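You operate a simulated robot arm through the tools that you are given. There is no shell and no other tool. Be economical: measure what you need, move in short steps, check, and stop when the job is done.

Carry out the task below with a simulated two-armed robot. There is one attempt and no reset: what you move stays moved.

## Task
On the work table, fold the towel in half, so that it is half as long.

It is judged by the outcome, as a careful person would: the job done as asked, and still so three seconds after it is handed in. It fails if anything else is knocked over, pushed out of place, dropped, spilled or broken. Flat cloth is picked up by pressing the open fingertips on it (5 to 10 N) and closing them slowly along it; thin cloth reads only 2 to 8 mm in the jaws.

## Robot
Two 7-joint arms with two-finger parallel grippers on one trunk, on a base that drives. Base frame: it is fixed to the floor where the robot stands at the start and does not move with it; the origin is under the middle of the robot, x ahead of it, y to its left, z up. Units: m, rad, N and s.
The left shoulder is at the start at [0.07, 0.134, 1.101], the right one opposite. Places, roughly: work table [0.6, -0.2, 0.8]. Payload 1.57 kg a hand.
The tool frame of a hand sits at the grasp point between the pads (the TCP): z along the fingers, y along the line on which they close. The tips reach 0.03 m beyond it. Largest opening 0.08 m; finger width 0.017, thickness 0.012; the body of the gripper, 0.04 by 0.082 m, starts 0.08 m behind the TCP.
Orientation is that of the tool frame in the base frame, as a unit quaternion [w, x, y, z]. With the fingers straight down and closing along the base's y, the tool's x points along the base's -x, its y along +y and its z along -z.

## Interface
- The arms move only by the tool arm_command. It takes "left_motion", "right_motion" or both (then of equal length, played together; a hand with none holds still); each is a list of rows, each a list of 3 entries, a list of its own where there are three numbers: the shift along the tool's x, y, z in m, then the turn, a rotation vector about the tool's x, y, z in rad, then the closure, from 0 (fully open) to 1 (shut). In form: [[[dx, dy, dz], [rx, ry, rz], jaw], ...]. A call has 1 to 12 rows; each row is the pose to reach, as a shift and turn from the pose commanded when the call began, along the tool's axes at that moment. Rows are played at 5 a second. More than 0.05 m and 0.15 rad between two rows, or a gripper value outside its range, and nothing of the call is played. A pose out of reach is approached as far as the arm can. The call stops where the force on the tool passes 40 N (or 10 N more than at its start, if that is more) or the arm is blocked; 0.2 s more then pass. Each finger travels about 0.153 m/s and halts on what it meets, pressing with about 39 N; the grip force reading is that of the motor and also rises with nothing between the fingers. The clock runs only during rows and for 0.2 s after the last one: add rows that repeat a pose to give the fingers time. It gives the time, the measured TCP pose, the force on the tool (base axes), the opening and the grip force at its end, in the units of the frame above (readings bear some noise).
- Cameras (640 x 400 px; columns grow to the right, rows downward): "scene" is now at [0.1289, 0.0074, 1.309]; the picture's right is [0.07, -1.00, 0.00], its down [-0.75, -0.05, -0.65] and it looks along [0.65, 0.05, -0.76] (base axes); focal length 249 px, centre (320, 200). "left" rides on the left gripper at [0.072, 0.006, -0.122] in its tool frame; the picture's right is [-0.09, 1.00, 0.00], its down [-0.84, -0.08, -0.54] and it looks along [-0.54, -0.05, 0.84] (tool axes); focal length 238 px, centre (320, 200). "right" rides on the right gripper at [0.072, -0.007, -0.122] in its tool frame; the picture's right is [0.09, 1.00, 0.00], its down [-0.84, 0.08, -0.54] and it looks along [-0.54, 0.05, 0.84] (tool axes); focal length 238 px, centre (320, 200). There is no depth. A picture from a camera that has moved, and an enlarged one, comes with that camera's place and axes in the base frame and with its lens.
- capture(camera): a new picture of that camera. The clock stands still meanwhile.
- move_column(by): slides the trunk up (or, below 0, down) by that many m; the arms and the scene camera ride with it, the base frame stays. It gives what a move gives, with no picture.
- base_move(legs): drives the robot by 1 to 6 legs, each [ahead, left, turn to the left] in m, m and rad, along the robot's own axes; the way and the turn of a leg run together, so that a leg with both is an arc; at most 1.5 m and 3.142 rad a leg. The arms and the cameras ride along, it lands a little off, and it stops where it bumps. It gives what a move gives.
- head_to(pan, tilt): turns the head with the scene camera to pan (to the left, within 1.501 rad either way) and tilt (down, from -0.506 to 1.204), counted from straight ahead of the robot. It gives what a move gives.
- zoom(camera, box): a new picture of the part [left, top, right, bottom] of that camera's present view, enlarged. The clock stands still meanwhile.
- job_done(): hands the job in; it is judged then, once.

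Work in short steps. Places have to be worked out from the pictures, the camera data and where the tool is seen: move nearer, look again, correct. Check each grasp and each placing, and mend what went wrong. You have 120 turns and 88 pictures in all, those below and enlarged ones among them. Open the grippers and draw the arms clear of the work before you hand the job in, unless the task says otherwise; then end with one line.

The tools are called after "Request:" by a JSON object that holds its "method" and its "body". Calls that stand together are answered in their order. arm_command: Moves the arms, as the interface text tells. Its arguments: {"type":"object","properties":{"left_motion":{"type":"array","items":{"type":"array"}},"right_motion":{"type":"array","items":{"type":"array"}}},"required":[]} The other tools are called the same way: move_column (by) slides the trunk up or down; base_move (legs) drives the base; head_to (pan, tilt) turns the head that bears the scene camera; capture (camera) takes a picture; zoom (camera, box) takes an enlarged picture of a part of a camera's view; job_done () hands the job in.

At the start:

```text
time_s: 0.0
left_tcp_pos: [0.4901, 0.1827, 0.9493]
left_tcp_rot: [-0.001, 0.0, 1.0, -0.001]
left_contact_force: [-0.9, 0.0, 0.4]
left_finger_gap: 0.08
left_gripper_force: 0.2
right_tcp_pos: [0.4335, -0.1956, 1.0241]
right_tcp_rot: [0.0, 0.001, 1.0, 0.001]
right_contact_force: [0.1, -0.2, 0.9]
right_finger_gap: 0.0801
right_gripper_force: 0.1
trunk travel left (down, up): [-0.675, 0.265]
robot x, y, heading: [0.0002, 0.0031, -0.001]
head pan, tilt: [0.073, 0.857]
```

scene: 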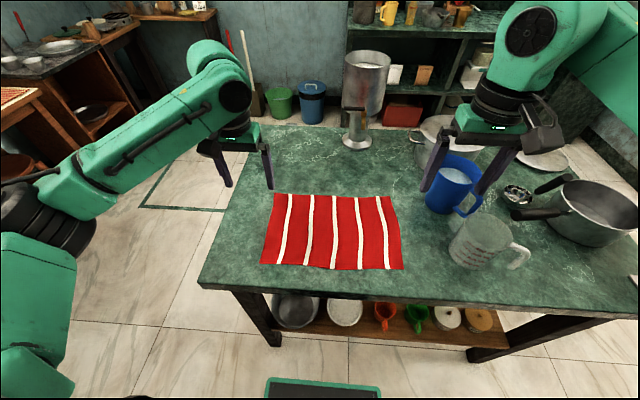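
right: 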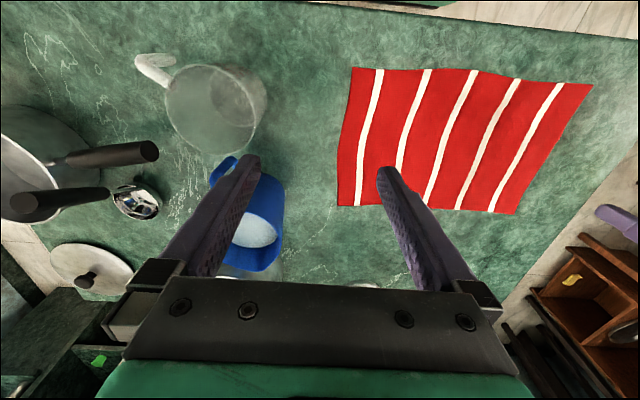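
left: 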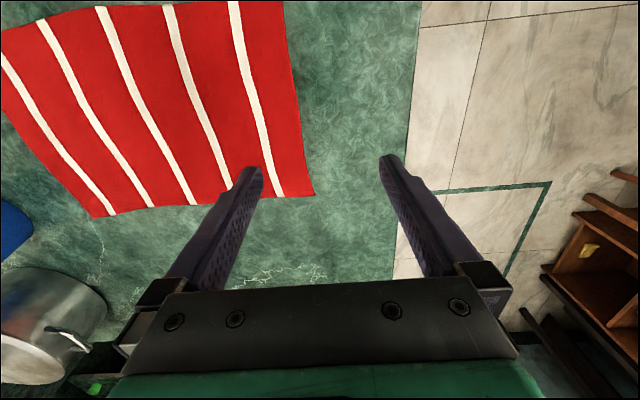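

The towel spans about x 0.40–0.63 and y −0.17–0.175, so its long side runs along y. I'll fold the right edge over to the left, where the table is clear, with the left hand on the far corner and the right hand on the near one. First I drive right and slightly ahead.

Request:
{"method": "base_move", "body": {"legs": [[0.05, 0, 0], [0, -0.15, 0]]}}

Request:
{"method": "capture", "body": {"camera": "scene"}}

Request:
{"method": "capture", "body": {"camera": "left"}}

```text
time_s: 1.9
left_tcp_pos: [0.5381, 0.033, 0.9493]
left_tcp_rot: [0.0, -0.001, 1.0, -0.001]
left_contact_force: [-0.1, 0.2, -0.4]
left_finger_gap: 0.0799
left_gripper_force: 0.2
right_tcp_pos: [0.4834, -0.3445, 1.0242]
right_tcp_rot: [0.001, 0.0, 1.0, 0.0]
right_contact_force: [0.2, -0.1, -0.8]
right_finger_gap: 0.0797
right_gripper_force: 0.1
trunk travel left (down, up): [-0.675, 0.265]
robot x, y, heading: [0.0479, -0.1512, 0.0]
head pan, tilt: [0.073, 0.857]
```

```text
84 pictures are left
camera scene: at [0.1783, -0.1415, 1.3091], right [0.07, -1.0, 0.0], down [-0.75, -0.06, -0.65], along [0.65, 0.05, -0.76], focal length 249 px, centre (320, 200)
```

scene: 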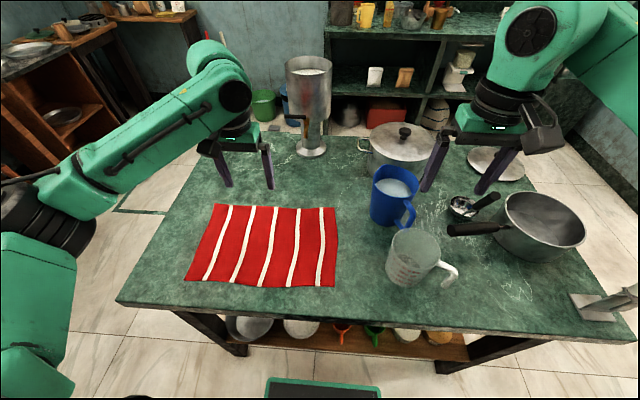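

```text
83 pictures are left
camera left: at [0.4672, 0.0392, 1.072], right [0.09, 1.0, 0.0], down [0.84, -0.08, 0.54], along [0.54, -0.05, -0.84], focal length 238 px, centre (320, 200)
```

left: 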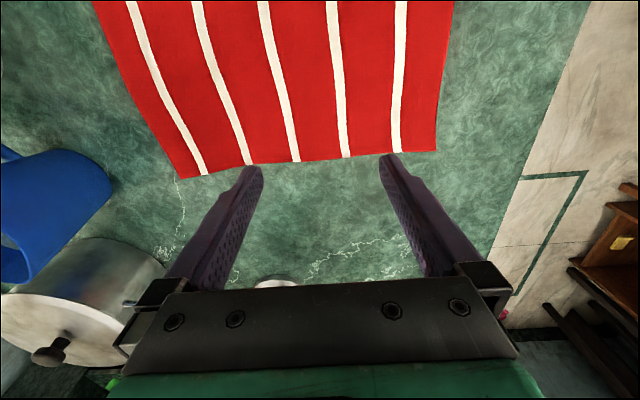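

The right edge lies near y −0.165, with corners around (0.62, −0.165) and (0.40, −0.16). I bring both hands above points slightly inside those corners, still well above the table, with the jaws half open.

Request:
{"method": "arm_command", "body": {"left_motion": [[[-0.01, -0.03, 0], [0, 0, 0], 0.3], [[-0.02, -0.06, 0], [0, 0, 0], 0.5], [[-0.03, -0.09, 0], [0, 0, 0], 0.5], [[-0.04, -0.12, 0], [0, 0, 0], 0.5], [[-0.05, -0.145, 0.01], [0, 0, 0], 0.5], [[-0.057, -0.168, 0.02], [0, 0, 0], 0.5], [[-0.057, -0.168, 0.05], [0, 0, 0], 0.5], [[-0.057, -0.168, 0.08], [0, 0, 0], 0.5], [[-0.057, -0.168, 0.1], [0, 0, 0], 0.5], [[-0.057, -0.168, 0.1], [0, 0, 0], 0.5]], "right_motion": [[[0.01, 0.035, 0], [0, 0, 0], 0.3], [[0.02, 0.07, 0], [0, 0, 0], 0.5], [[0.03, 0.105, 0], [0, 0, 0], 0.5], [[0.04, 0.14, 0], [0, 0, 0], 0.5], [[0.05, 0.175, 0], [0, 0, 0], 0.5], [[0.058, 0.21, 0.01], [0, 0, 0], 0.5], [[0.058, 0.21, 0.055], [0, 0, 0], 0.5], [[0.058, 0.21, 0.1], [0, 0, 0], 0.5], [[0.058, 0.21, 0.14], [0, 0, 0], 0.5], [[0.058, 0.21, 0.174], [0, 0, 0], 0.5]]}}

Request:
{"method": "capture", "body": {"camera": "left"}}

Request:
{"method": "capture", "body": {"camera": "right"}}

Request:
{"method": "capture", "body": {"camera": "scene"}}

```text
time_s: 3.6
left_tcp_pos: [0.5984, -0.1327, 0.8841]
left_tcp_rot: [-0.003, -0.006, 1.0, 0.002]
left_contact_force: [-0.8, 0.0, 1.3]
left_finger_gap: 0.04
left_gripper_force: 0.0
right_tcp_pos: [0.4271, -0.1352, 0.9528]
right_tcp_rot: [0.0, -0.001, 1.0, 0.001]
right_contact_force: [-0.5, -0.5, 0.6]
right_finger_gap: 0.0399
right_gripper_force: 0.0
trunk travel left (down, up): [-0.675, 0.265]
robot x, y, heading: [0.0467, -0.1504, 0.002]
head pan, tilt: [0.073, 0.857]
stopped in row 8 (right hand): the force on the tool passed its limit (the readings are from after the stop); the commanded pose is now the measured one
```

```text
82 pictures are left
camera left: at [0.527, -0.1269, 1.0066], right [0.08, 1.0, 0.0], down [0.84, -0.07, 0.54], along [0.53, -0.04, -0.84], focal length 238 px, centre (320, 200)
```

left: 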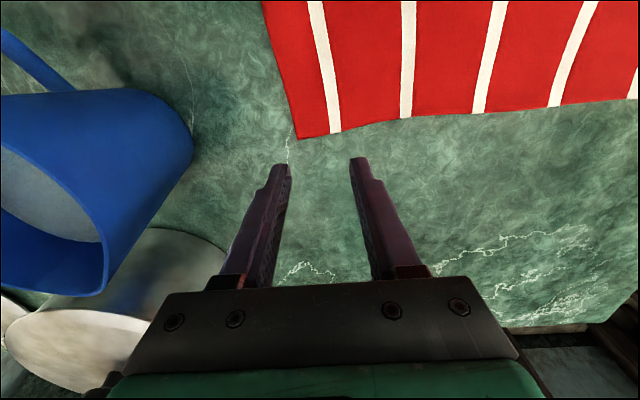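

```text
81 pictures are left
camera right: at [0.3548, -0.1434, 1.0753], right [-0.1, 1.0, 0.0], down [0.84, 0.08, 0.54], along [0.54, 0.05, -0.84], focal length 238 px, centre (320, 200)
```

right: 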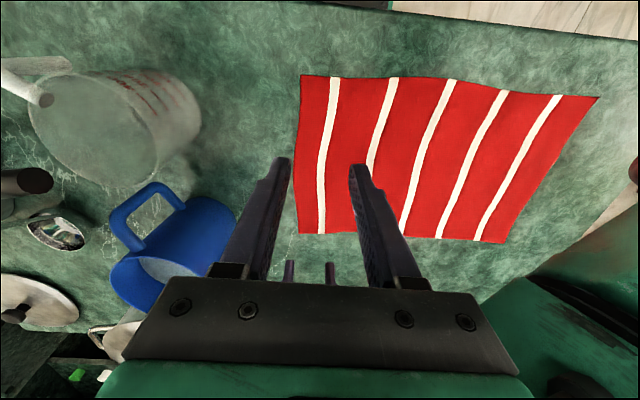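

```text
80 pictures are left
camera scene: at [0.1798, -0.1429, 1.3089], right [0.07, -1.0, 0.0], down [-0.76, -0.05, -0.65], along [0.65, 0.05, -0.76], focal length 249 px, centre (320, 200)
```

scene: 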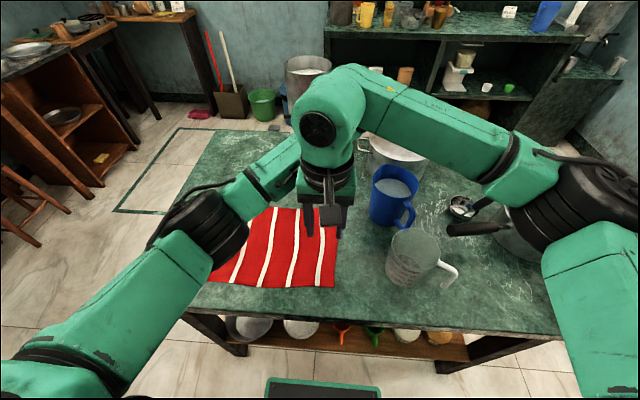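

The right hand stopped early, probably because its wrist touched the left arm. Comparing the three views puts the table surface nearer z≈0.79 and the right-edge corners at about (0.598, −0.153) and (0.385, −0.161). I lift the right hand, tilt its body back toward the robot for clearance, then lower it to a hover.

Request:
{"method": "arm_command", "body": {"right_motion": [[[0.01, 0, -0.03], [0, -0.1, 0], 0.5], [[0.019, 0.0, -0.03], [0, -0.2, 0], 0.5], [[0.019, 0.0, -0.03], [0, -0.3, 0], 0.5], [[0.019, 0.003, -0.02], [0, -0.4, 0], 0.5], [[0.019, 0.005, 0.0], [0, -0.45, 0], 0.5], [[0.019, 0.007, 0.03], [0, -0.45, 0], 0.5], [[0.019, 0.007, 0.06], [0, -0.45, 0], 0.5], [[0.019, 0.007, 0.09], [0, -0.45, 0], 0.5], [[0.019, 0.007, 0.09], [0, -0.45, 0], 0.5]]}}

Request:
{"method": "capture", "body": {"camera": "scene"}}

Request:
{"method": "capture", "body": {"camera": "right"}}

```text
time_s: 5.6
left_tcp_pos: [0.5987, -0.1329, 0.8849]
left_tcp_rot: [-0.002, -0.006, 1.0, 0.002]
left_contact_force: [0.0, 0.0, 0.1]
left_finger_gap: 0.04
left_gripper_force: 0.0
right_tcp_pos: [0.4066, -0.1276, 0.8637]
right_tcp_rot: [0.223, -0.002, 0.975, 0.001]
right_contact_force: [-0.4, 0.3, -0.1]
right_finger_gap: 0.0402
right_gripper_force: 0.0
trunk travel left (down, up): [-0.675, 0.265]
robot x, y, heading: [0.0509, -0.1509, -0.001]
head pan, tilt: [0.073, 0.857]
```

```text
79 pictures are left
camera scene: at [0.1787, -0.1428, 1.309], right [0.07, -1.0, 0.0], down [-0.75, -0.05, -0.65], along [0.65, 0.05, -0.76], focal length 249 px, centre (320, 200)
```

scene: 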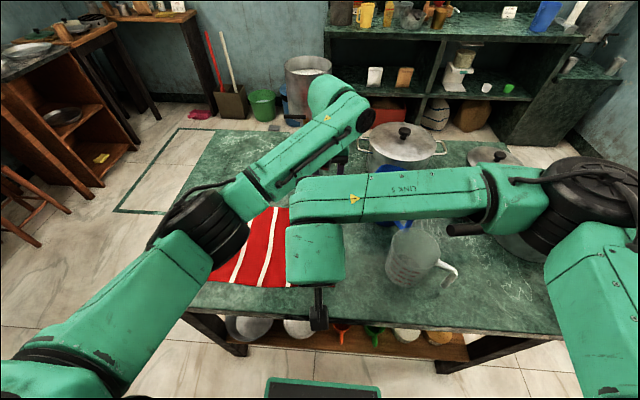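

```text
78 pictures are left
camera right: at [0.2886, -0.136, 0.9416], right [-0.09, 1.0, -0.04], down [0.52, 0.08, 0.85], along [0.85, 0.05, -0.52], focal length 238 px, centre (320, 200)
```

right: 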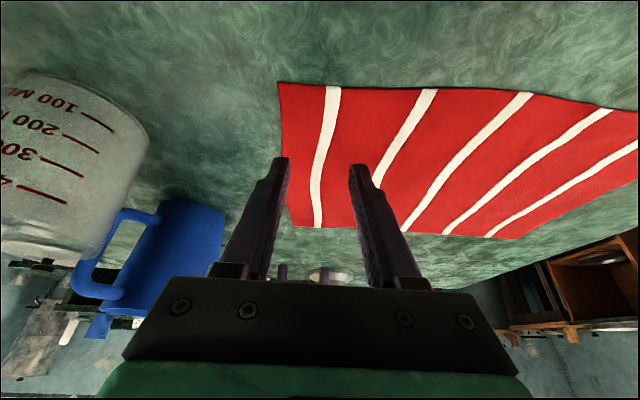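

The right hand is clear now, and its right finger sits just inside the edge. I bring the left hand over its grasp point, (0.575, −0.122), and lower both to about z 0.835.

Request:
{"method": "arm_command", "body": {"left_motion": [[[0.012, 0.011, 0.0], [0, 0, 0], 0.5], [[0.023, 0.011, 0.01], [0, 0, 0], 0.5], [[0.023, 0.011, 0.03], [0, 0, 0], 0.5], [[0.023, 0.011, 0.048], [0, 0, 0], 0.5], [[0.023, 0.011, 0.048], [0, 0, 0], 0.5]], "right_motion": [[[0.0, 0, 0], [0, 0, 0], 0.5], [[0.004, 0, 0.008], [0, 0, 0], 0.5], [[0.008, 0, 0.016], [0, 0, 0], 0.5], [[0.0122, 0, 0.025], [0, 0, 0], 0.5], [[0.0122, 0, 0.025], [0, 0, 0], 0.5]]}}

Request:
{"method": "capture", "body": {"camera": "left"}}

Request:
{"method": "capture", "body": {"camera": "right"}}

```text
time_s: 6.8
left_tcp_pos: [0.573, -0.121, 0.836]
left_tcp_rot: [-0.003, -0.005, 1.0, 0.001]
left_contact_force: [-1.1, 0.3, 0.4]
left_finger_gap: 0.0398
left_gripper_force: 0.1
right_tcp_pos: [0.4057, -0.1277, 0.8346]
right_tcp_rot: [0.223, -0.002, 0.975, 0.002]
right_contact_force: [-0.3, 0.0, 0.6]
right_finger_gap: 0.0403
right_gripper_force: 0.0
trunk travel left (down, up): [-0.675, 0.265]
robot x, y, heading: [0.0498, -0.1492, -0.0]
head pan, tilt: [0.073, 0.857]
```

```text
77 pictures are left
camera left: at [0.5025, -0.1167, 0.959], right [0.08, 1.0, 0.0], down [0.84, -0.07, 0.54], along [0.54, -0.04, -0.84], focal length 238 px, centre (320, 200)
```

left: 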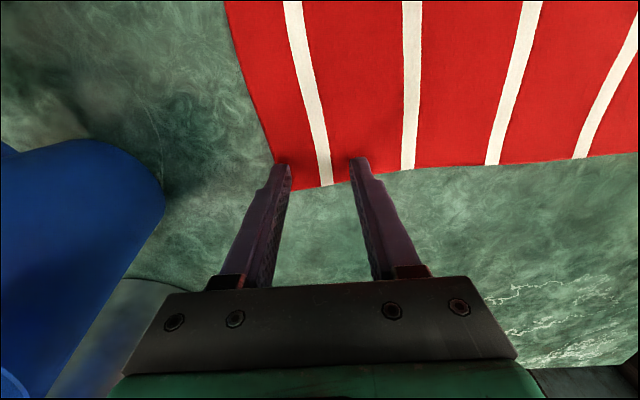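

```text
76 pictures are left
camera right: at [0.2885, -0.1357, 0.9135], right [-0.09, 1.0, -0.04], down [0.52, 0.08, 0.85], along [0.85, 0.05, -0.52], focal length 238 px, centre (320, 200)
```

right: 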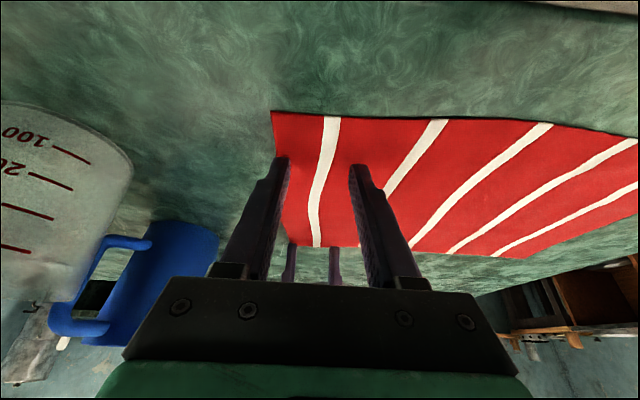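

Both pairs of fingertips sit just inside the edge. I lower another 12 mm slowly toward contact and read the force.

Request:
{"method": "arm_command", "body": {"left_motion": [[[0, 0, 0.006], [0, 0, 0], 0.5], [[0, 0, 0.01], [0, 0, 0], 0.5], [[0, 0, 0.012], [0, 0, 0], 0.5], [[0, 0, 0.012], [0, 0, 0], 0.5]], "right_motion": [[[0.0026, 0, 0.0054], [0, 0, 0], 0.5], [[0.0044, 0, 0.009], [0, 0, 0], 0.5], [[0.005, 0, 0.0106], [0, 0, 0], 0.5], [[0.005, 0, 0.0106], [0, 0, 0], 0.5]]}}

```text
time_s: 7.6
left_tcp_pos: [0.5727, -0.1238, 0.832]
left_tcp_rot: [0.004, -0.005, 1.0, 0.0]
left_contact_force: [-0.4, 1.0, 10.8]
left_finger_gap: 0.0399
left_gripper_force: 0.0
right_tcp_pos: [0.4062, -0.1264, 0.8323]
right_tcp_rot: [0.232, 0.0, 0.973, 0.003]
right_contact_force: [-2.8, -2.4, 21.3]
right_finger_gap: 0.0405
right_gripper_force: 0.2
trunk travel left (down, up): [-0.675, 0.265]
robot x, y, heading: [0.052, -0.1493, -0.0]
head pan, tilt: [0.073, 0.857]
stopped in row 3 (right hand): the force on the tool passed its limit (the readings are from after the stop); the commanded pose is now the measured one
```

Contact came at z≈0.832, so the surface is near 0.80. I ease the right hand up slightly toward 5–10 N and re-read.

Request:
{"method": "arm_command", "body": {"left_motion": [[[0, 0, 0], [0, 0, 0], 0.5], [[0, 0, 0], [0, 0, 0], 0.5]], "right_motion": [[[-0.0005, 0, -0.001], [0, 0, 0], 0.5], [[-0.0005, 0, -0.001], [0, 0, 0], 0.5]]}}

```text
time_s: 8.2
left_tcp_pos: [0.5733, -0.1236, 0.8313]
left_tcp_rot: [0.005, -0.004, 1.0, 0.0]
left_contact_force: [-0.1, -0.8, 23.1]
left_finger_gap: 0.0396
left_gripper_force: 0.1
right_tcp_pos: [0.4071, -0.1275, 0.8319]
right_tcp_rot: [0.231, -0.001, 0.973, 0.003]
right_contact_force: [2.9, -0.2, 17.6]
right_finger_gap: 0.0401
right_gripper_force: 0.0
trunk travel left (down, up): [-0.675, 0.265]
robot x, y, heading: [0.0551, -0.1478, -0.0]
head pan, tilt: [0.073, 0.857]
```

Both still press a little too hard. I raise each by about 1 mm.

Request:
{"method": "arm_command", "body": {"left_motion": [[[0, 0, -0.0014], [0, 0, 0], 0.5], [[0, 0, -0.0014], [0, 0, 0], 0.5]], "right_motion": [[[-0.0005, 0, -0.001], [0, 0, 0], 0.5], [[-0.0005, 0, -0.001], [0, 0, 0], 0.5]]}}

```text
time_s: 8.8
left_tcp_pos: [0.5728, -0.1233, 0.8299]
left_tcp_rot: [0.003, -0.005, 1.0, 0.001]
left_contact_force: [0.5, -3.0, 20.6]
left_finger_gap: 0.04
left_gripper_force: 0.1
right_tcp_pos: [0.4076, -0.1272, 0.8313]
right_tcp_rot: [0.23, -0.001, 0.973, 0.004]
right_contact_force: [2.4, 2.1, 12.8]
right_finger_gap: 0.0393
right_gripper_force: 0.1
trunk travel left (down, up): [-0.675, 0.265]
robot x, y, heading: [0.0481, -0.1523, -0.007]
head pan, tilt: [0.073, 0.857]
```

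The left hand responds slowly, at 20 N. I raise it 3 mm and the right 1 mm.

Request:
{"method": "arm_command", "body": {"left_motion": [[[0, 0, -0.003], [0, 0, 0], 0.5], [[0, 0, -0.003], [0, 0, 0], 0.5]], "right_motion": [[[-0.0005, 0, -0.001], [0, 0, 0], 0.5], [[-0.0005, 0, -0.001], [0, 0, 0], 0.5]]}}

```text
time_s: 9.4
left_tcp_pos: [0.5727, -0.1212, 0.8306]
left_tcp_rot: [-0.001, -0.006, 1.0, 0.002]
left_contact_force: [-0.7, 0.2, 1.1]
left_finger_gap: 0.0401
left_gripper_force: 0.1
right_tcp_pos: [0.4069, -0.1265, 0.8322]
right_tcp_rot: [0.228, -0.001, 0.974, 0.002]
right_contact_force: [-2.6, -0.1, 10.3]
right_finger_gap: 0.0403
right_gripper_force: 0.2
trunk travel left (down, up): [-0.675, 0.265]
robot x, y, heading: [0.0466, -0.1494, -0.001]
head pan, tilt: [0.073, 0.857]
```

The right hand is at about 10 N and the left at about 1 N. I press the left down 1.2 mm and close both jaws slowly along the cloth.

Request:
{"method": "arm_command", "body": {"left_motion": [[[0, 0, 0.0012], [0, 0, 0], 0.5], [[0, 0, 0.0012], [0, 0, 0], 0.5], [[0, 0, 0.0012], [0, 0, 0], 0.56], [[0, 0, 0.0012], [0, 0, 0], 0.62], [[0, 0, 0.0012], [0, 0, 0], 0.68], [[0, 0, 0.0012], [0, 0, 0], 0.74], [[0, 0, 0.0012], [0, 0, 0], 0.8], [[0, 0, 0.0012], [0, 0, 0], 0.86], [[0, 0, 0.0012], [0, 0, 0], 0.93], [[0, 0, 0.0012], [0, 0, 0], 1], [[0, 0, 0.0012], [0, 0, 0], 1], [[0, 0, 0.0012], [0, 0, 0], 1]], "right_motion": [[[0, 0, 0], [0, 0, 0], 0.5], [[0, 0, 0], [0, 0, 0], 0.5], [[0, 0, 0], [0, 0, 0], 0.56], [[0, 0, 0], [0, 0, 0], 0.62], [[0, 0, 0], [0, 0, 0], 0.68], [[0, 0, 0], [0, 0, 0], 0.74], [[0, 0, 0], [0, 0, 0], 0.8], [[0, 0, 0], [0, 0, 0], 0.86], [[0, 0, 0], [0, 0, 0], 0.93], [[0, 0, 0], [0, 0, 0], 1], [[0, 0, 0], [0, 0, 0], 1], [[0, 0, 0], [0, 0, 0], 1]]}}

Request:
{"method": "capture", "body": {"camera": "left"}}

Request:
{"method": "capture", "body": {"camera": "right"}}

```text
time_s: 12.0
left_tcp_pos: [0.5739, -0.1219, 0.8313]
left_tcp_rot: [0.001, -0.005, 1.0, 0.001]
left_contact_force: [-0.2, 0.3, 7.4]
left_finger_gap: 0.0058
left_gripper_force: 25.8
right_tcp_pos: [0.4093, -0.1273, 0.8315]
right_tcp_rot: [0.229, -0.001, 0.973, 0.003]
right_contact_force: [1.1, -0.1, 3.4]
right_finger_gap: 0.0023
right_gripper_force: 24.3
trunk travel left (down, up): [-0.675, 0.265]
robot x, y, heading: [0.0484, -0.1484, -0.003]
head pan, tilt: [0.073, 0.857]
```

```text
75 pictures are left
camera left: at [0.5024, -0.1167, 0.9539], right [0.08, 1.0, 0.0], down [0.84, -0.07, 0.54], along [0.54, -0.04, -0.84], focal length 238 px, centre (320, 200)
```

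left: 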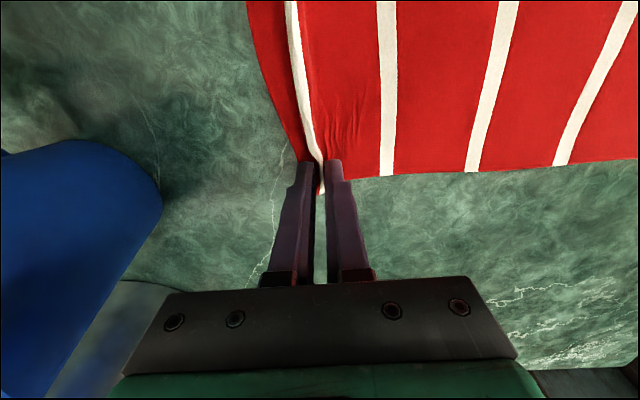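

```text
74 pictures are left
camera right: at [0.2903, -0.135, 0.9089], right [-0.09, 1.0, -0.04], down [0.51, 0.07, 0.86], along [0.86, 0.06, -0.51], focal length 238 px, centre (320, 200)
```

right: 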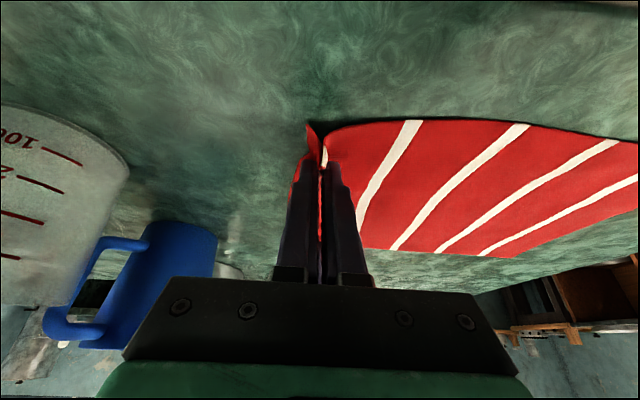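

Both jaws hold cloth, with gaps of 5.8 and 2.3 mm. I lift both along an arc, up 0.10 and left 0.03, and check the hold.

Request:
{"method": "arm_command", "body": {"left_motion": [[[0, 0, -0.015], [0, 0, 0], 1], [[0, 0.004, -0.03], [0, 0, 0], 1], [[0, 0.01, -0.05], [0, 0, 0], 1], [[0, 0.018, -0.07], [0, 0, 0], 1], [[0, 0.025, -0.085], [0, 0, 0], 1], [[0, 0.03, -0.1], [0, 0, 0], 1]], "right_motion": [[[-0.0067, 0, -0.0134], [0, 0, 0], 1], [[-0.0134, 0.004, -0.0269], [0, 0, 0], 1], [[-0.0223, 0.01, -0.0448], [0, 0, 0], 1], [[-0.0312, 0.018, -0.0627], [0, 0, 0], 1], [[-0.0379, 0.025, -0.0761], [0, 0, 0], 1], [[-0.0446, 0.03, -0.0895], [0, 0, 0], 1]]}}

Request:
{"method": "capture", "body": {"camera": "left"}}

Request:
{"method": "capture", "body": {"camera": "right"}}

Request:
{"method": "capture", "body": {"camera": "scene"}}

```text
time_s: 13.4
left_tcp_pos: [0.5751, -0.091, 0.9315]
left_tcp_rot: [0.0, -0.005, 1.0, 0.002]
left_contact_force: [-0.5, -0.3, 0.2]
left_finger_gap: 0.0026
left_gripper_force: 23.8
right_tcp_pos: [0.4088, -0.0985, 0.9323]
right_tcp_rot: [0.228, -0.002, 0.974, 0.003]
right_contact_force: [0.3, -0.1, 0.7]
right_finger_gap: 0.002
right_gripper_force: 23.7
trunk travel left (down, up): [-0.675, 0.265]
robot x, y, heading: [0.0533, -0.1513, 0.0]
head pan, tilt: [0.073, 0.857]
```

```text
73 pictures are left
camera left: at [0.5013, -0.0861, 1.0533], right [0.08, 1.0, 0.0], down [0.84, -0.07, 0.54], along [0.54, -0.04, -0.84], focal length 238 px, centre (320, 200)
```

left: 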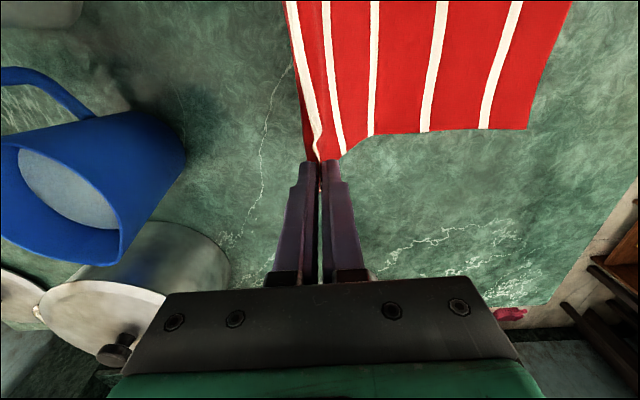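

```text
72 pictures are left
camera right: at [0.2899, -0.1056, 1.0093], right [-0.09, 1.0, -0.04], down [0.51, 0.08, 0.86], along [0.86, 0.06, -0.51], focal length 238 px, centre (320, 200)
```

right: 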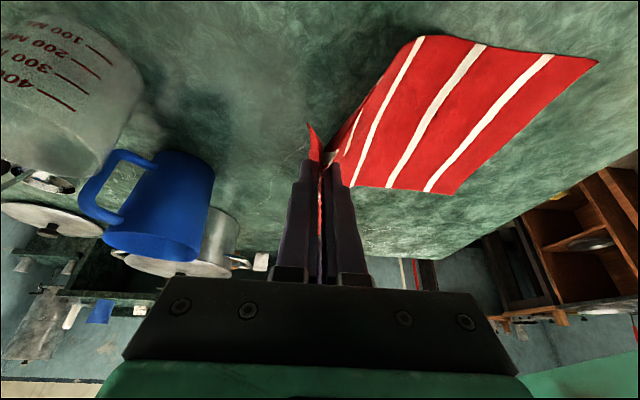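

```text
71 pictures are left
camera scene: at [0.1785, -0.1423, 1.309], right [0.07, -1.0, 0.0], down [-0.75, -0.06, -0.65], along [0.65, 0.05, -0.76], focal length 249 px, centre (320, 200)
```

scene: 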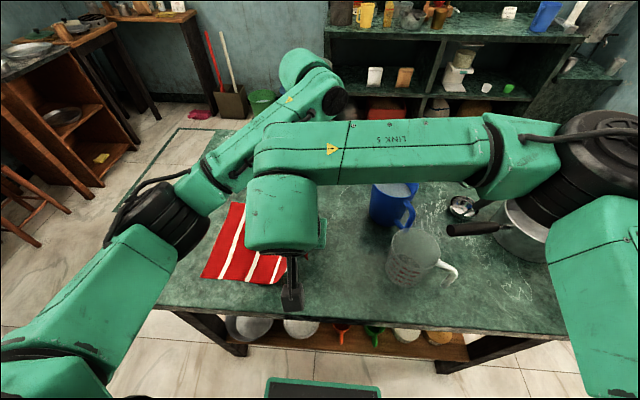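

The cloth is held at both corners, but the lower half slid about 4 cm right; its left edge is now at y≈0.127. So I carry the grip over toward y≈0.06, tilting the hands so the edge lays over flat, and start lowering.

Request:
{"method": "arm_command", "body": {"left_motion": [[[0, 0.02, 0], [0.07, 0, 0], 1], [[0, 0.04, 0], [0.14, 0, 0], 1], [[0, 0.06, 0], [0.21, 0, 0], 1], [[0, 0.08, 0], [0.28, 0, 0], 1], [[0, 0.1, 0.005], [0.35, 0, 0], 1], [[0, 0.12, 0.015], [0.42, 0, 0], 1], [[0, 0.14, 0.03], [0.49, 0, 0], 1], [[0, 0.155, 0.045], [0.55, 0, 0], 1], [[0, 0.155, 0.045], [0.55, 0, 0], 1]], "right_motion": [[[0, 0.02, 0], [0.063, 0, -0.031], 1], [[0, 0.04, 0], [0.125, 0, -0.062], 1], [[0, 0.06, 0], [0.188, 0, -0.094], 1], [[0, 0.08, 0], [0.251, 0, -0.125], 1], [[0.002, 0.1, 0.0045], [0.313, 0, -0.156], 1], [[0.0067, 0.12, 0.0134], [0.376, 0, -0.187], 1], [[0.0134, 0.14, 0.0269], [0.439, 0, -0.219], 1], [[0.02, 0.155, 0.0403], [0.492, 0, -0.245], 1], [[0.02, 0.155, 0.0403], [0.492, 0, -0.245], 1]]}}

Request:
{"method": "capture", "body": {"camera": "left"}}

Request:
{"method": "capture", "body": {"camera": "right"}}

Request:
{"method": "capture", "body": {"camera": "scene"}}

```text
time_s: 15.4
left_tcp_pos: [0.573, 0.0609, 0.8847]
left_tcp_rot: [0.002, -0.005, 0.962, -0.272]
left_contact_force: [-0.1, -0.3, -0.6]
left_finger_gap: 0.0024
left_gripper_force: 24.2
right_tcp_pos: [0.4678, -0.0373, 0.8375]
right_tcp_rot: [0.224, -0.061, 0.938, -0.259]
right_contact_force: [-0.1, -0.2, 0.3]
right_finger_gap: 0.0024
right_gripper_force: 24.3
right hand out of reach, approached as far as the arm can: row 6, 7, 8, 9
trunk travel left (down, up): [-0.675, 0.265]
robot x, y, heading: [0.0467, -0.1506, -0.002]
head pan, tilt: [0.073, 0.857]
```

```text
70 pictures are left
camera left: at [0.5008, 0.1309, 0.9867], right [0.09, 0.85, -0.52], down [0.83, 0.22, 0.5], along [0.55, -0.48, -0.69], focal length 238 px, centre (320, 200)
```

left: 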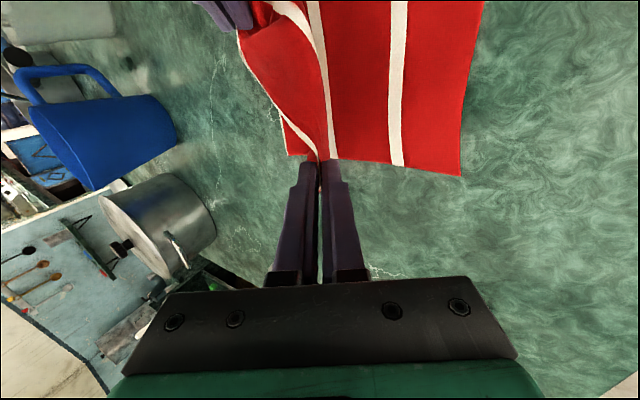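

```text
69 pictures are left
camera right: at [0.3484, -0.0042, 0.9063], right [-0.08, 0.83, -0.55], down [0.5, 0.51, 0.7], along [0.86, -0.22, -0.46], focal length 238 px, centre (320, 200)
```

right: 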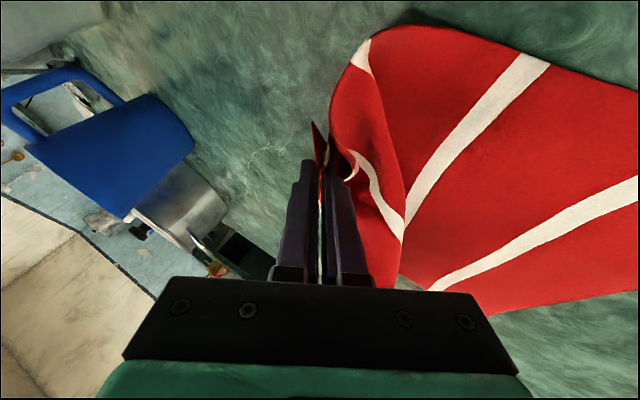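

```text
68 pictures are left
camera scene: at [0.1773, -0.1433, 1.3092], right [0.07, -1.0, 0.0], down [-0.75, -0.05, -0.66], along [0.65, 0.05, -0.76], focal length 249 px, centre (320, 200)
```

scene: 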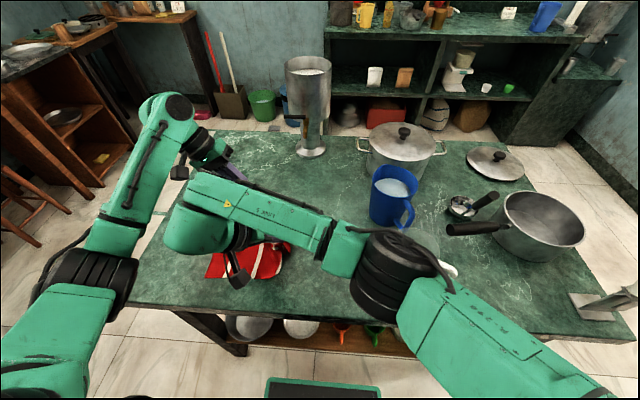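

The right arm can't reach that tilt there and stopped at (0.468, −0.037, 0.838). I remove its sideways tilt and raise it a little.

Request:
{"method": "arm_command", "body": {"right_motion": [[[-0.004, -0.005, -0.008], [-0.12, 0, 0.06], 1], [[-0.008, -0.01, -0.015], [-0.24, 0, 0.12], 1], [[-0.0117, -0.0154, -0.023], [-0.36, 0, 0.18], 1], [[-0.0117, -0.0154, -0.023], [-0.48, 0, 0.24], 1], [[-0.0117, -0.0154, -0.023], [-0.48, 0, 0.24], 1]]}}

Request:
{"method": "capture", "body": {"camera": "scene"}}

Request:
{"method": "capture", "body": {"camera": "right"}}

```text
time_s: 16.6
left_tcp_pos: [0.5735, 0.0632, 0.8848]
left_tcp_rot: [0.002, -0.005, 0.963, -0.271]
left_contact_force: [-0.2, 0.2, -0.1]
left_finger_gap: 0.0021
left_gripper_force: 23.3
right_tcp_pos: [0.4647, -0.0361, 0.8633]
right_tcp_rot: [0.228, -0.003, 0.974, -0.003]
right_contact_force: [0.3, 0.6, 0.2]
right_finger_gap: 0.0023
right_gripper_force: 23.4
trunk travel left (down, up): [-0.675, 0.265]
robot x, y, heading: [0.053, -0.1471, -0.006]
head pan, tilt: [0.073, 0.857]
```

```text
67 pictures are left
camera scene: at [0.1789, -0.1419, 1.309], right [0.07, -1.0, 0.0], down [-0.75, -0.06, -0.65], along [0.65, 0.05, -0.76], focal length 249 px, centre (320, 200)
```

scene: 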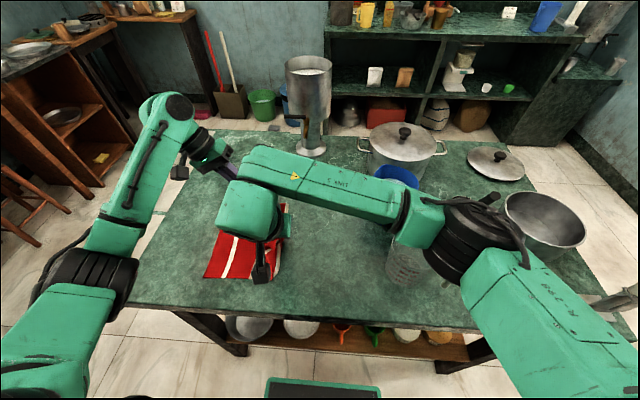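

```text
66 pictures are left
camera right: at [0.3459, -0.0429, 0.941], right [-0.09, 1.0, -0.05], down [0.51, 0.08, 0.86], along [0.86, 0.05, -0.51], focal length 238 px, centre (320, 200)
```

right: 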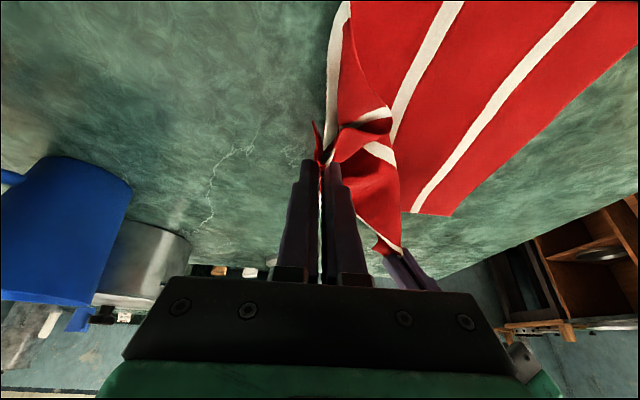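

Jug and mug look undisturbed. I now move the right hand to about (0.405, 0.06, 0.885), untilted, to square the edge with the left hand.

Request:
{"method": "arm_command", "body": {"right_motion": [[[0.007, 0.016, -0.008], [0, 0, 0], 1], [[0.015, 0.032, -0.016], [0, 0, 0], 1], [[0.022, 0.048, -0.024], [0, 0, 0], 1], [[0.03, 0.064, -0.032], [0, 0, 0], 1], [[0.037, 0.08, -0.04], [0, 0, 0], 1], [[0.044, 0.096, -0.0465], [0, 0, 0], 1], [[0.044, 0.096, -0.0465], [0, 0, 0], 1]]}}

Request:
{"method": "capture", "body": {"camera": "scene"}}

Request:
{"method": "capture", "body": {"camera": "right"}}

Request:
{"method": "capture", "body": {"camera": "left"}}

```text
time_s: 18.2
left_tcp_pos: [0.5745, 0.0618, 0.885]
left_tcp_rot: [0.001, -0.005, 0.963, -0.27]
left_contact_force: [-4.7, 0.5, 0.1]
left_finger_gap: 0.0026
left_gripper_force: 24.1
right_tcp_pos: [0.404, 0.0595, 0.8852]
right_tcp_rot: [0.229, -0.002, 0.974, -0.004]
right_contact_force: [4.6, -0.4, -0.5]
right_finger_gap: 0.0022
right_gripper_force: 23.5
trunk travel left (down, up): [-0.675, 0.265]
robot x, y, heading: [0.0511, -0.1497, -0.001]
head pan, tilt: [0.073, 0.857]
```

```text
65 pictures are left
camera scene: at [0.1793, -0.1432, 1.3089], right [0.07, -1.0, 0.0], down [-0.75, -0.05, -0.65], along [0.65, 0.05, -0.76], focal length 249 px, centre (320, 200)
```

scene: 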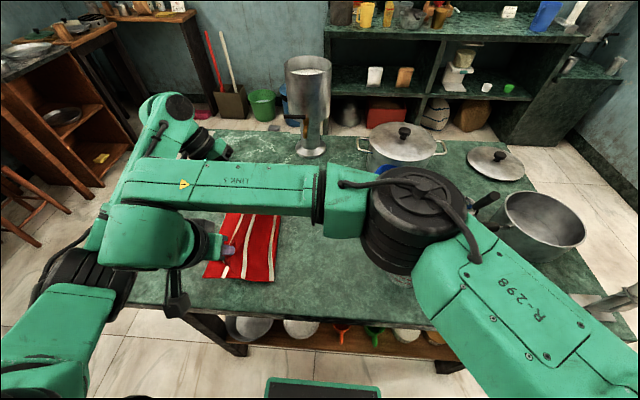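

```text
64 pictures are left
camera right: at [0.2857, 0.0516, 0.9622], right [-0.08, 1.0, -0.05], down [0.51, 0.08, 0.86], along [0.86, 0.05, -0.51], focal length 238 px, centre (320, 200)
```

right: 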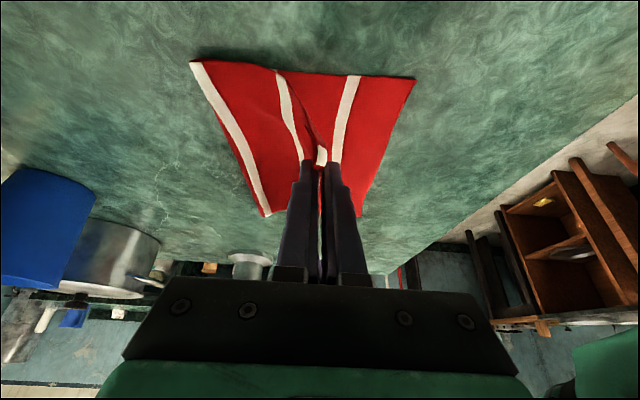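

```text
63 pictures are left
camera left: at [0.5023, 0.1306, 0.986], right [0.08, 0.85, -0.52], down [0.84, 0.22, 0.5], along [0.54, -0.48, -0.69], focal length 238 px, centre (320, 200)
```

left: 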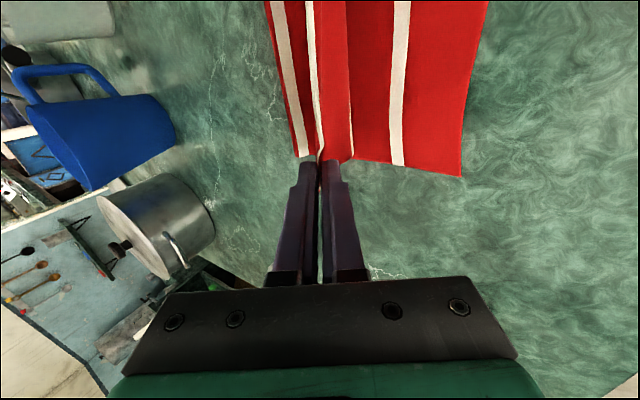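

The edge has folded over neatly, with the towel's free left edge at y≈0.125. I shift both hands left so the tips reach y≈0.10, then lower them nearly to the table.

Request:
{"method": "arm_command", "body": {"left_motion": [[[0, 0.0151, -0.0092], [0, 0, 0], 1], [[0, 0.0302, -0.0184], [0, 0, 0], 1], [[0, 0.0453, -0.0276], [0, 0, 0], 1], [[0, 0.051, -0.018], [0, 0, 0], 1], [[0, 0.057, -0.009], [0, 0, 0], 1], [[0, 0.063, 0.001], [0, 0, 0], 1], [[0, 0.0682, 0.0101], [0, 0, 0], 1], [[0, 0.0682, 0.0101], [0, 0, 0], 1]], "right_motion": [[[-0.001, 0.014, 0.0005], [0, 0, 0], 1], [[-0.002, 0.028, 0.001], [0, 0, 0], 1], [[-0.003, 0.04, 0.0013], [0, 0, 0], 1], [[0.002, 0.04, 0.012], [0, 0, 0], 1], [[0.007, 0.04, 0.022], [0, 0, 0], 1], [[0.0125, 0.04, 0.033], [0, 0, 0], 1], [[0.018, 0.04, 0.0434], [0, 0, 0], 1], [[0.018, 0.04, 0.0434], [0, 0, 0], 1]]}}

Request:
{"method": "capture", "body": {"camera": "right"}}

Request:
{"method": "capture", "body": {"camera": "left"}}

Request:
{"method": "capture", "body": {"camera": "scene"}}

```text
time_s: 20.0
left_tcp_pos: [0.5718, 0.1145, 0.843]
left_tcp_rot: [0.003, -0.005, 0.963, -0.271]
left_contact_force: [-3.3, -0.8, -0.6]
left_finger_gap: 0.0026
left_gripper_force: 23.6
right_tcp_pos: [0.4061, 0.0623, 0.8336]
right_tcp_rot: [0.232, -0.002, 0.973, -0.001]
right_contact_force: [4.2, 3.5, 24.3]
right_finger_gap: 0.0024
right_gripper_force: 23.6
right hand out of reach, approached as far as the arm can: row 1, 2, 3, 4, 5, 6, 7, 8
trunk travel left (down, up): [-0.675, 0.265]
robot x, y, heading: [0.0447, -0.1524, -0.002]
head pan, tilt: [0.073, 0.857]
```

```text
62 pictures are left
camera right: at [0.2876, 0.0564, 0.9092], right [-0.08, 1.0, -0.04], down [0.5, 0.08, 0.86], along [0.86, 0.05, -0.51], focal length 238 px, centre (320, 200)
```

right: 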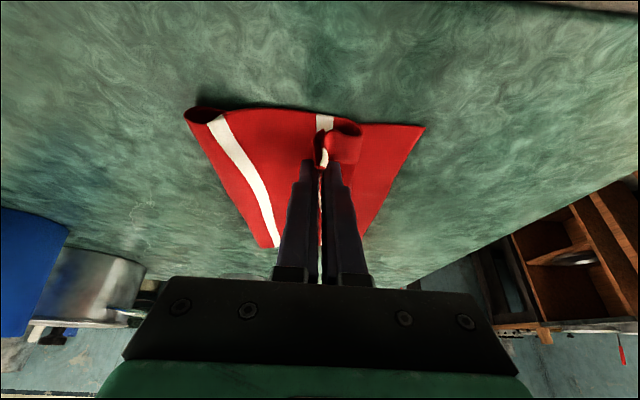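

```text
61 pictures are left
camera left: at [0.4989, 0.1833, 0.944], right [0.09, 0.85, -0.52], down [0.83, 0.22, 0.51], along [0.55, -0.48, -0.69], focal length 238 px, centre (320, 200)
```

left: 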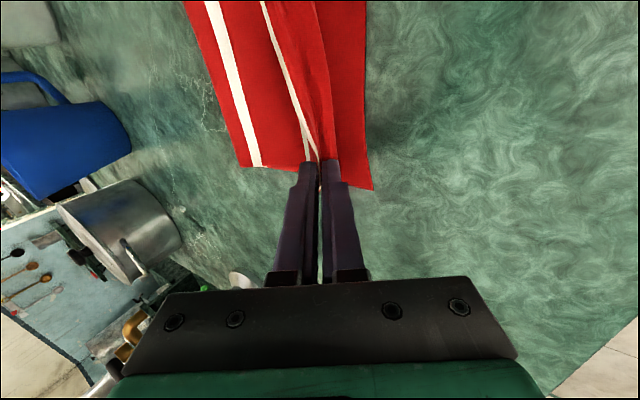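

```text
60 pictures are left
camera scene: at [0.1763, -0.1435, 1.3098], right [0.07, -1.0, 0.0], down [-0.75, -0.05, -0.66], along [0.65, 0.05, -0.76], focal length 249 px, centre (320, 200)
```

scene: 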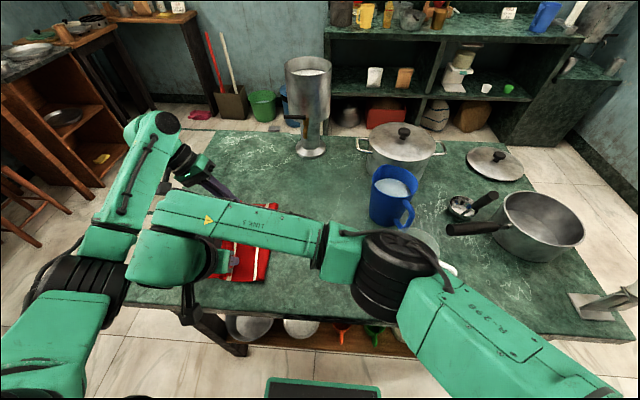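

The right arm hit its reach limit at y≈0.06. I lift it a little and bring the left hand back 4 cm, then drive the base left 4 cm so the left hand returns and the right gains reach.

Request:
{"method": "arm_command", "body": {"left_motion": [[[0, -0.013, 0.004], [0, 0, 0], 1], [[0, -0.026, 0.008], [0, 0, 0], 1], [[0, -0.0394, 0.0122], [0, 0, 0], 1], [[0, -0.0394, 0.0122], [0, 0, 0], 1]], "right_motion": [[[-0.004, 0, -0.008], [0, 0, 0], 1], [[-0.008, 0, -0.016], [0, 0, 0], 1], [[-0.0112, 0, -0.0224], [0, 0, 0], 1], [[-0.0112, 0, -0.0224], [0, 0, 0], 1]]}}

Request:
{"method": "base_move", "body": {"legs": [[0, 0.04, 0]]}}

Request:
{"method": "capture", "body": {"camera": "right"}}

Request:
{"method": "capture", "body": {"camera": "left"}}

```text
time_s: 21.0
left_tcp_pos: [0.5739, 0.0748, 0.8514]
left_tcp_rot: [0.001, -0.005, 0.963, -0.271]
left_contact_force: [-0.4, 0.1, 0.2]
left_finger_gap: 0.0025
left_gripper_force: 24.1
right_tcp_pos: [0.4052, 0.0621, 0.8553]
right_tcp_rot: [0.228, 0.0, 0.974, -0.004]
right_contact_force: [0.9, 0.3, -0.4]
right_finger_gap: 0.002
right_gripper_force: 23.2
trunk travel left (down, up): [-0.675, 0.265]
robot x, y, heading: [0.0481, -0.1534, -0.0]
head pan, tilt: [0.073, 0.857]
```

```text
time_s: 21.9
left_tcp_pos: [0.5744, 0.1153, 0.8531]
left_tcp_rot: [0.001, -0.005, 0.963, -0.27]
left_contact_force: [-0.7, 0.3, -0.2]
left_finger_gap: 0.0025
left_gripper_force: 24.1
right_tcp_pos: [0.4061, 0.1016, 0.8567]
right_tcp_rot: [0.227, 0.0, 0.974, -0.004]
right_contact_force: [0.0, 0.2, 1.3]
right_finger_gap: 0.0023
right_gripper_force: 23.9
trunk travel left (down, up): [-0.675, 0.265]
robot x, y, heading: [0.0475, -0.113, -0.001]
head pan, tilt: [0.073, 0.857]
```

```text
59 pictures are left
camera right: at [0.2872, 0.0953, 0.9339], right [-0.08, 1.0, -0.05], down [0.51, 0.08, 0.86], along [0.86, 0.05, -0.51], focal length 238 px, centre (320, 200)
```

right: 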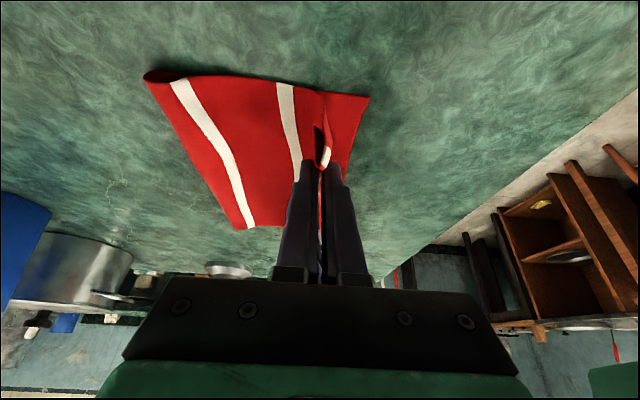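

```text
58 pictures are left
camera left: at [0.5009, 0.1827, 0.9532], right [0.08, 0.85, -0.52], down [0.83, 0.22, 0.5], along [0.54, -0.48, -0.69], focal length 238 px, centre (320, 200)
```

left: 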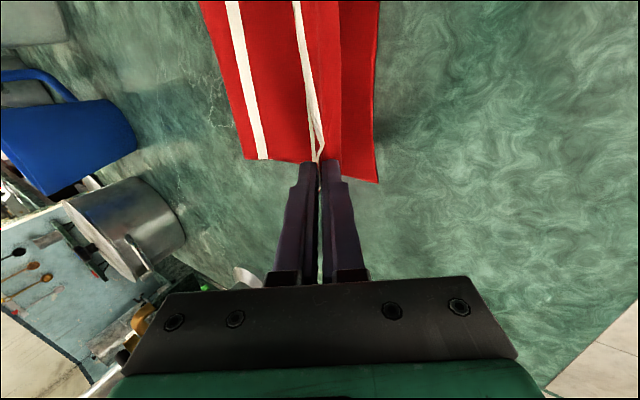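

Both tips are now near y≈0.10, with the free edge at about 0.13 and a short tail of cloth filling the difference. I lower both gently to the table.

Request:
{"method": "arm_command", "body": {"left_motion": [[[0, 0.003, 0.005], [0, 0, 0], 1], [[0, 0.0062, 0.0103], [0, 0, 0], 1], [[0, 0.0062, 0.0103], [0, 0, 0], 1]], "right_motion": [[[0.004, 0, 0.008], [0, 0, 0], 1], [[0.008, 0, 0.016], [0, 0, 0], 1], [[0.008, 0, 0.016], [0, 0, 0], 1]]}}

Request:
{"method": "zoom", "body": {"camera": "left", "box": [200, 0, 440, 220]}}

Request:
{"method": "zoom", "body": {"camera": "right", "box": [140, 60, 420, 240]}}

```text
time_s: 22.6
left_tcp_pos: [0.5739, 0.1147, 0.84]
left_tcp_rot: [0.001, -0.005, 0.963, -0.271]
left_contact_force: [-1.1, 0.6, -0.3]
left_finger_gap: 0.0022
left_gripper_force: 23.8
right_tcp_pos: [0.406, 0.1025, 0.8379]
right_tcp_rot: [0.227, 0.0, 0.974, -0.004]
right_contact_force: [1.3, 0.8, 1.1]
right_finger_gap: 0.0025
right_gripper_force: 24.3
trunk travel left (down, up): [-0.675, 0.265]
robot x, y, heading: [0.0507, -0.1102, 0.002]
head pan, tilt: [0.073, 0.857]
```

```text
1.82 times, centred on (320, 110) of left
camera zoom: at [0.5012, 0.1841, 0.9408], right [0.09, 0.85, -0.52], down [0.83, 0.22, 0.5], along [0.54, -0.48, -0.69], focal length 433 px, centre (320, 364)
```

zoom: 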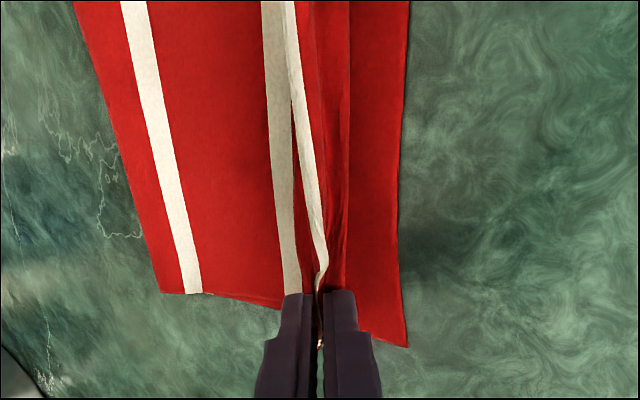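

```text
2.22 times, centred on (280, 150) of right
camera zoom: at [0.287, 0.0957, 0.9154], right [-0.08, 1.0, -0.05], down [0.51, 0.08, 0.86], along [0.86, 0.05, -0.51], focal length 530 px, centre (409, 311)
```

zoom: 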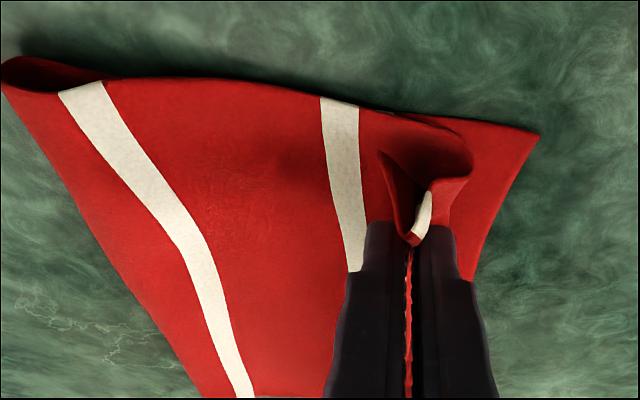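

The cloth is down. A small folded-back tail may remain at the gripped edge. I open both jaws slowly, rise straight up, and look at how it settles.

Request:
{"method": "arm_command", "body": {"left_motion": [[[0, 0, 0], [0, 0, 0], 0.9], [[0, 0, 0], [0, 0, 0], 0.8], [[0, 0, 0], [0, 0, 0], 0.8], [[0, 0, -0.02], [0, 0, 0], 0.8], [[0, 0, -0.05], [0, 0, 0], 0.8], [[0, 0, -0.09], [0, 0, 0], 0.8], [[0, 0, -0.12], [0, 0, 0], 0.8]], "right_motion": [[[0, 0, 0], [0, 0, 0], 0.9], [[0, 0, 0], [0, 0, 0], 0.8], [[0, 0, 0], [0, 0, 0], 0.8], [[0, 0, -0.02], [0, 0, 0], 0.8], [[0, 0, -0.05], [0, 0, 0], 0.8], [[0, 0, -0.08], [0, 0, 0], 0.8], [[0, 0, -0.1], [0, 0, 0], 0.8]]}}

Request:
{"method": "capture", "body": {"camera": "left"}}

Request:
{"method": "capture", "body": {"camera": "right"}}

Request:
{"method": "capture", "body": {"camera": "scene"}}

```text
time_s: 24.2
left_tcp_pos: [0.5733, 0.1796, 0.9402]
left_tcp_rot: [0.0, -0.004, 0.962, -0.272]
left_contact_force: [0.2, 0.4, -0.6]
left_finger_gap: 0.016
left_gripper_force: 0.0
right_tcp_pos: [0.3751, 0.0946, 0.9231]
right_tcp_rot: [0.228, -0.001, 0.974, -0.004]
right_contact_force: [0.6, 0.1, -0.2]
right_finger_gap: 0.0159
right_gripper_force: 0.0
right hand out of reach, approached as far as the arm can: row 5, 6, 7
trunk travel left (down, up): [-0.675, 0.265]
robot x, y, heading: [0.0471, -0.1114, -0.005]
head pan, tilt: [0.073, 0.857]
```

```text
55 pictures are left
camera left: at [0.5007, 0.2481, 1.0418], right [0.08, 0.85, -0.52], down [0.83, 0.22, 0.5], along [0.54, -0.48, -0.69], focal length 238 px, centre (320, 200)
```

left: 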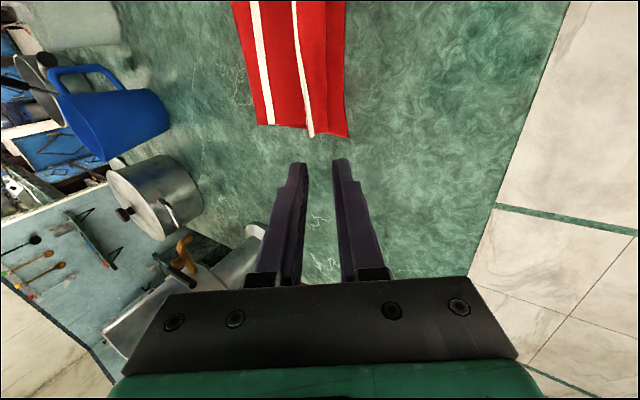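

```text
54 pictures are left
camera right: at [0.2565, 0.088, 1.0006], right [-0.08, 1.0, -0.05], down [0.51, 0.08, 0.86], along [0.86, 0.05, -0.51], focal length 238 px, centre (320, 200)
```

right: 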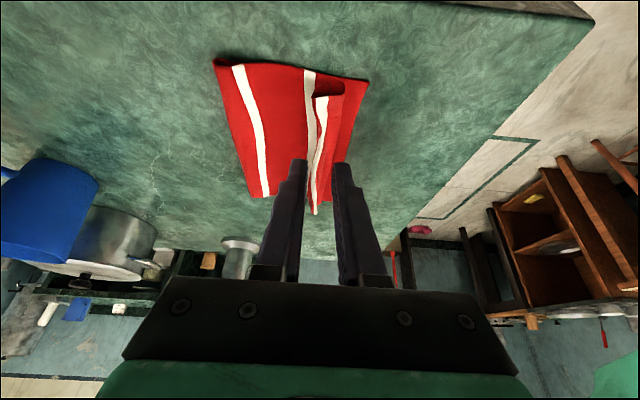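

```text
53 pictures are left
camera scene: at [0.1782, -0.1016, 1.309], right [0.07, -1.0, 0.0], down [-0.75, -0.05, -0.65], along [0.65, 0.05, -0.76], focal length 249 px, centre (320, 200)
```

scene: 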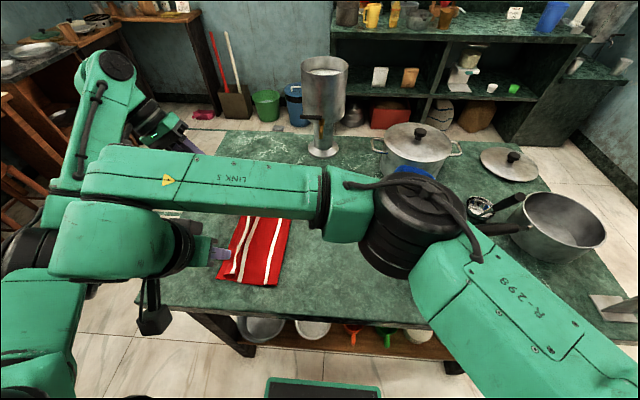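

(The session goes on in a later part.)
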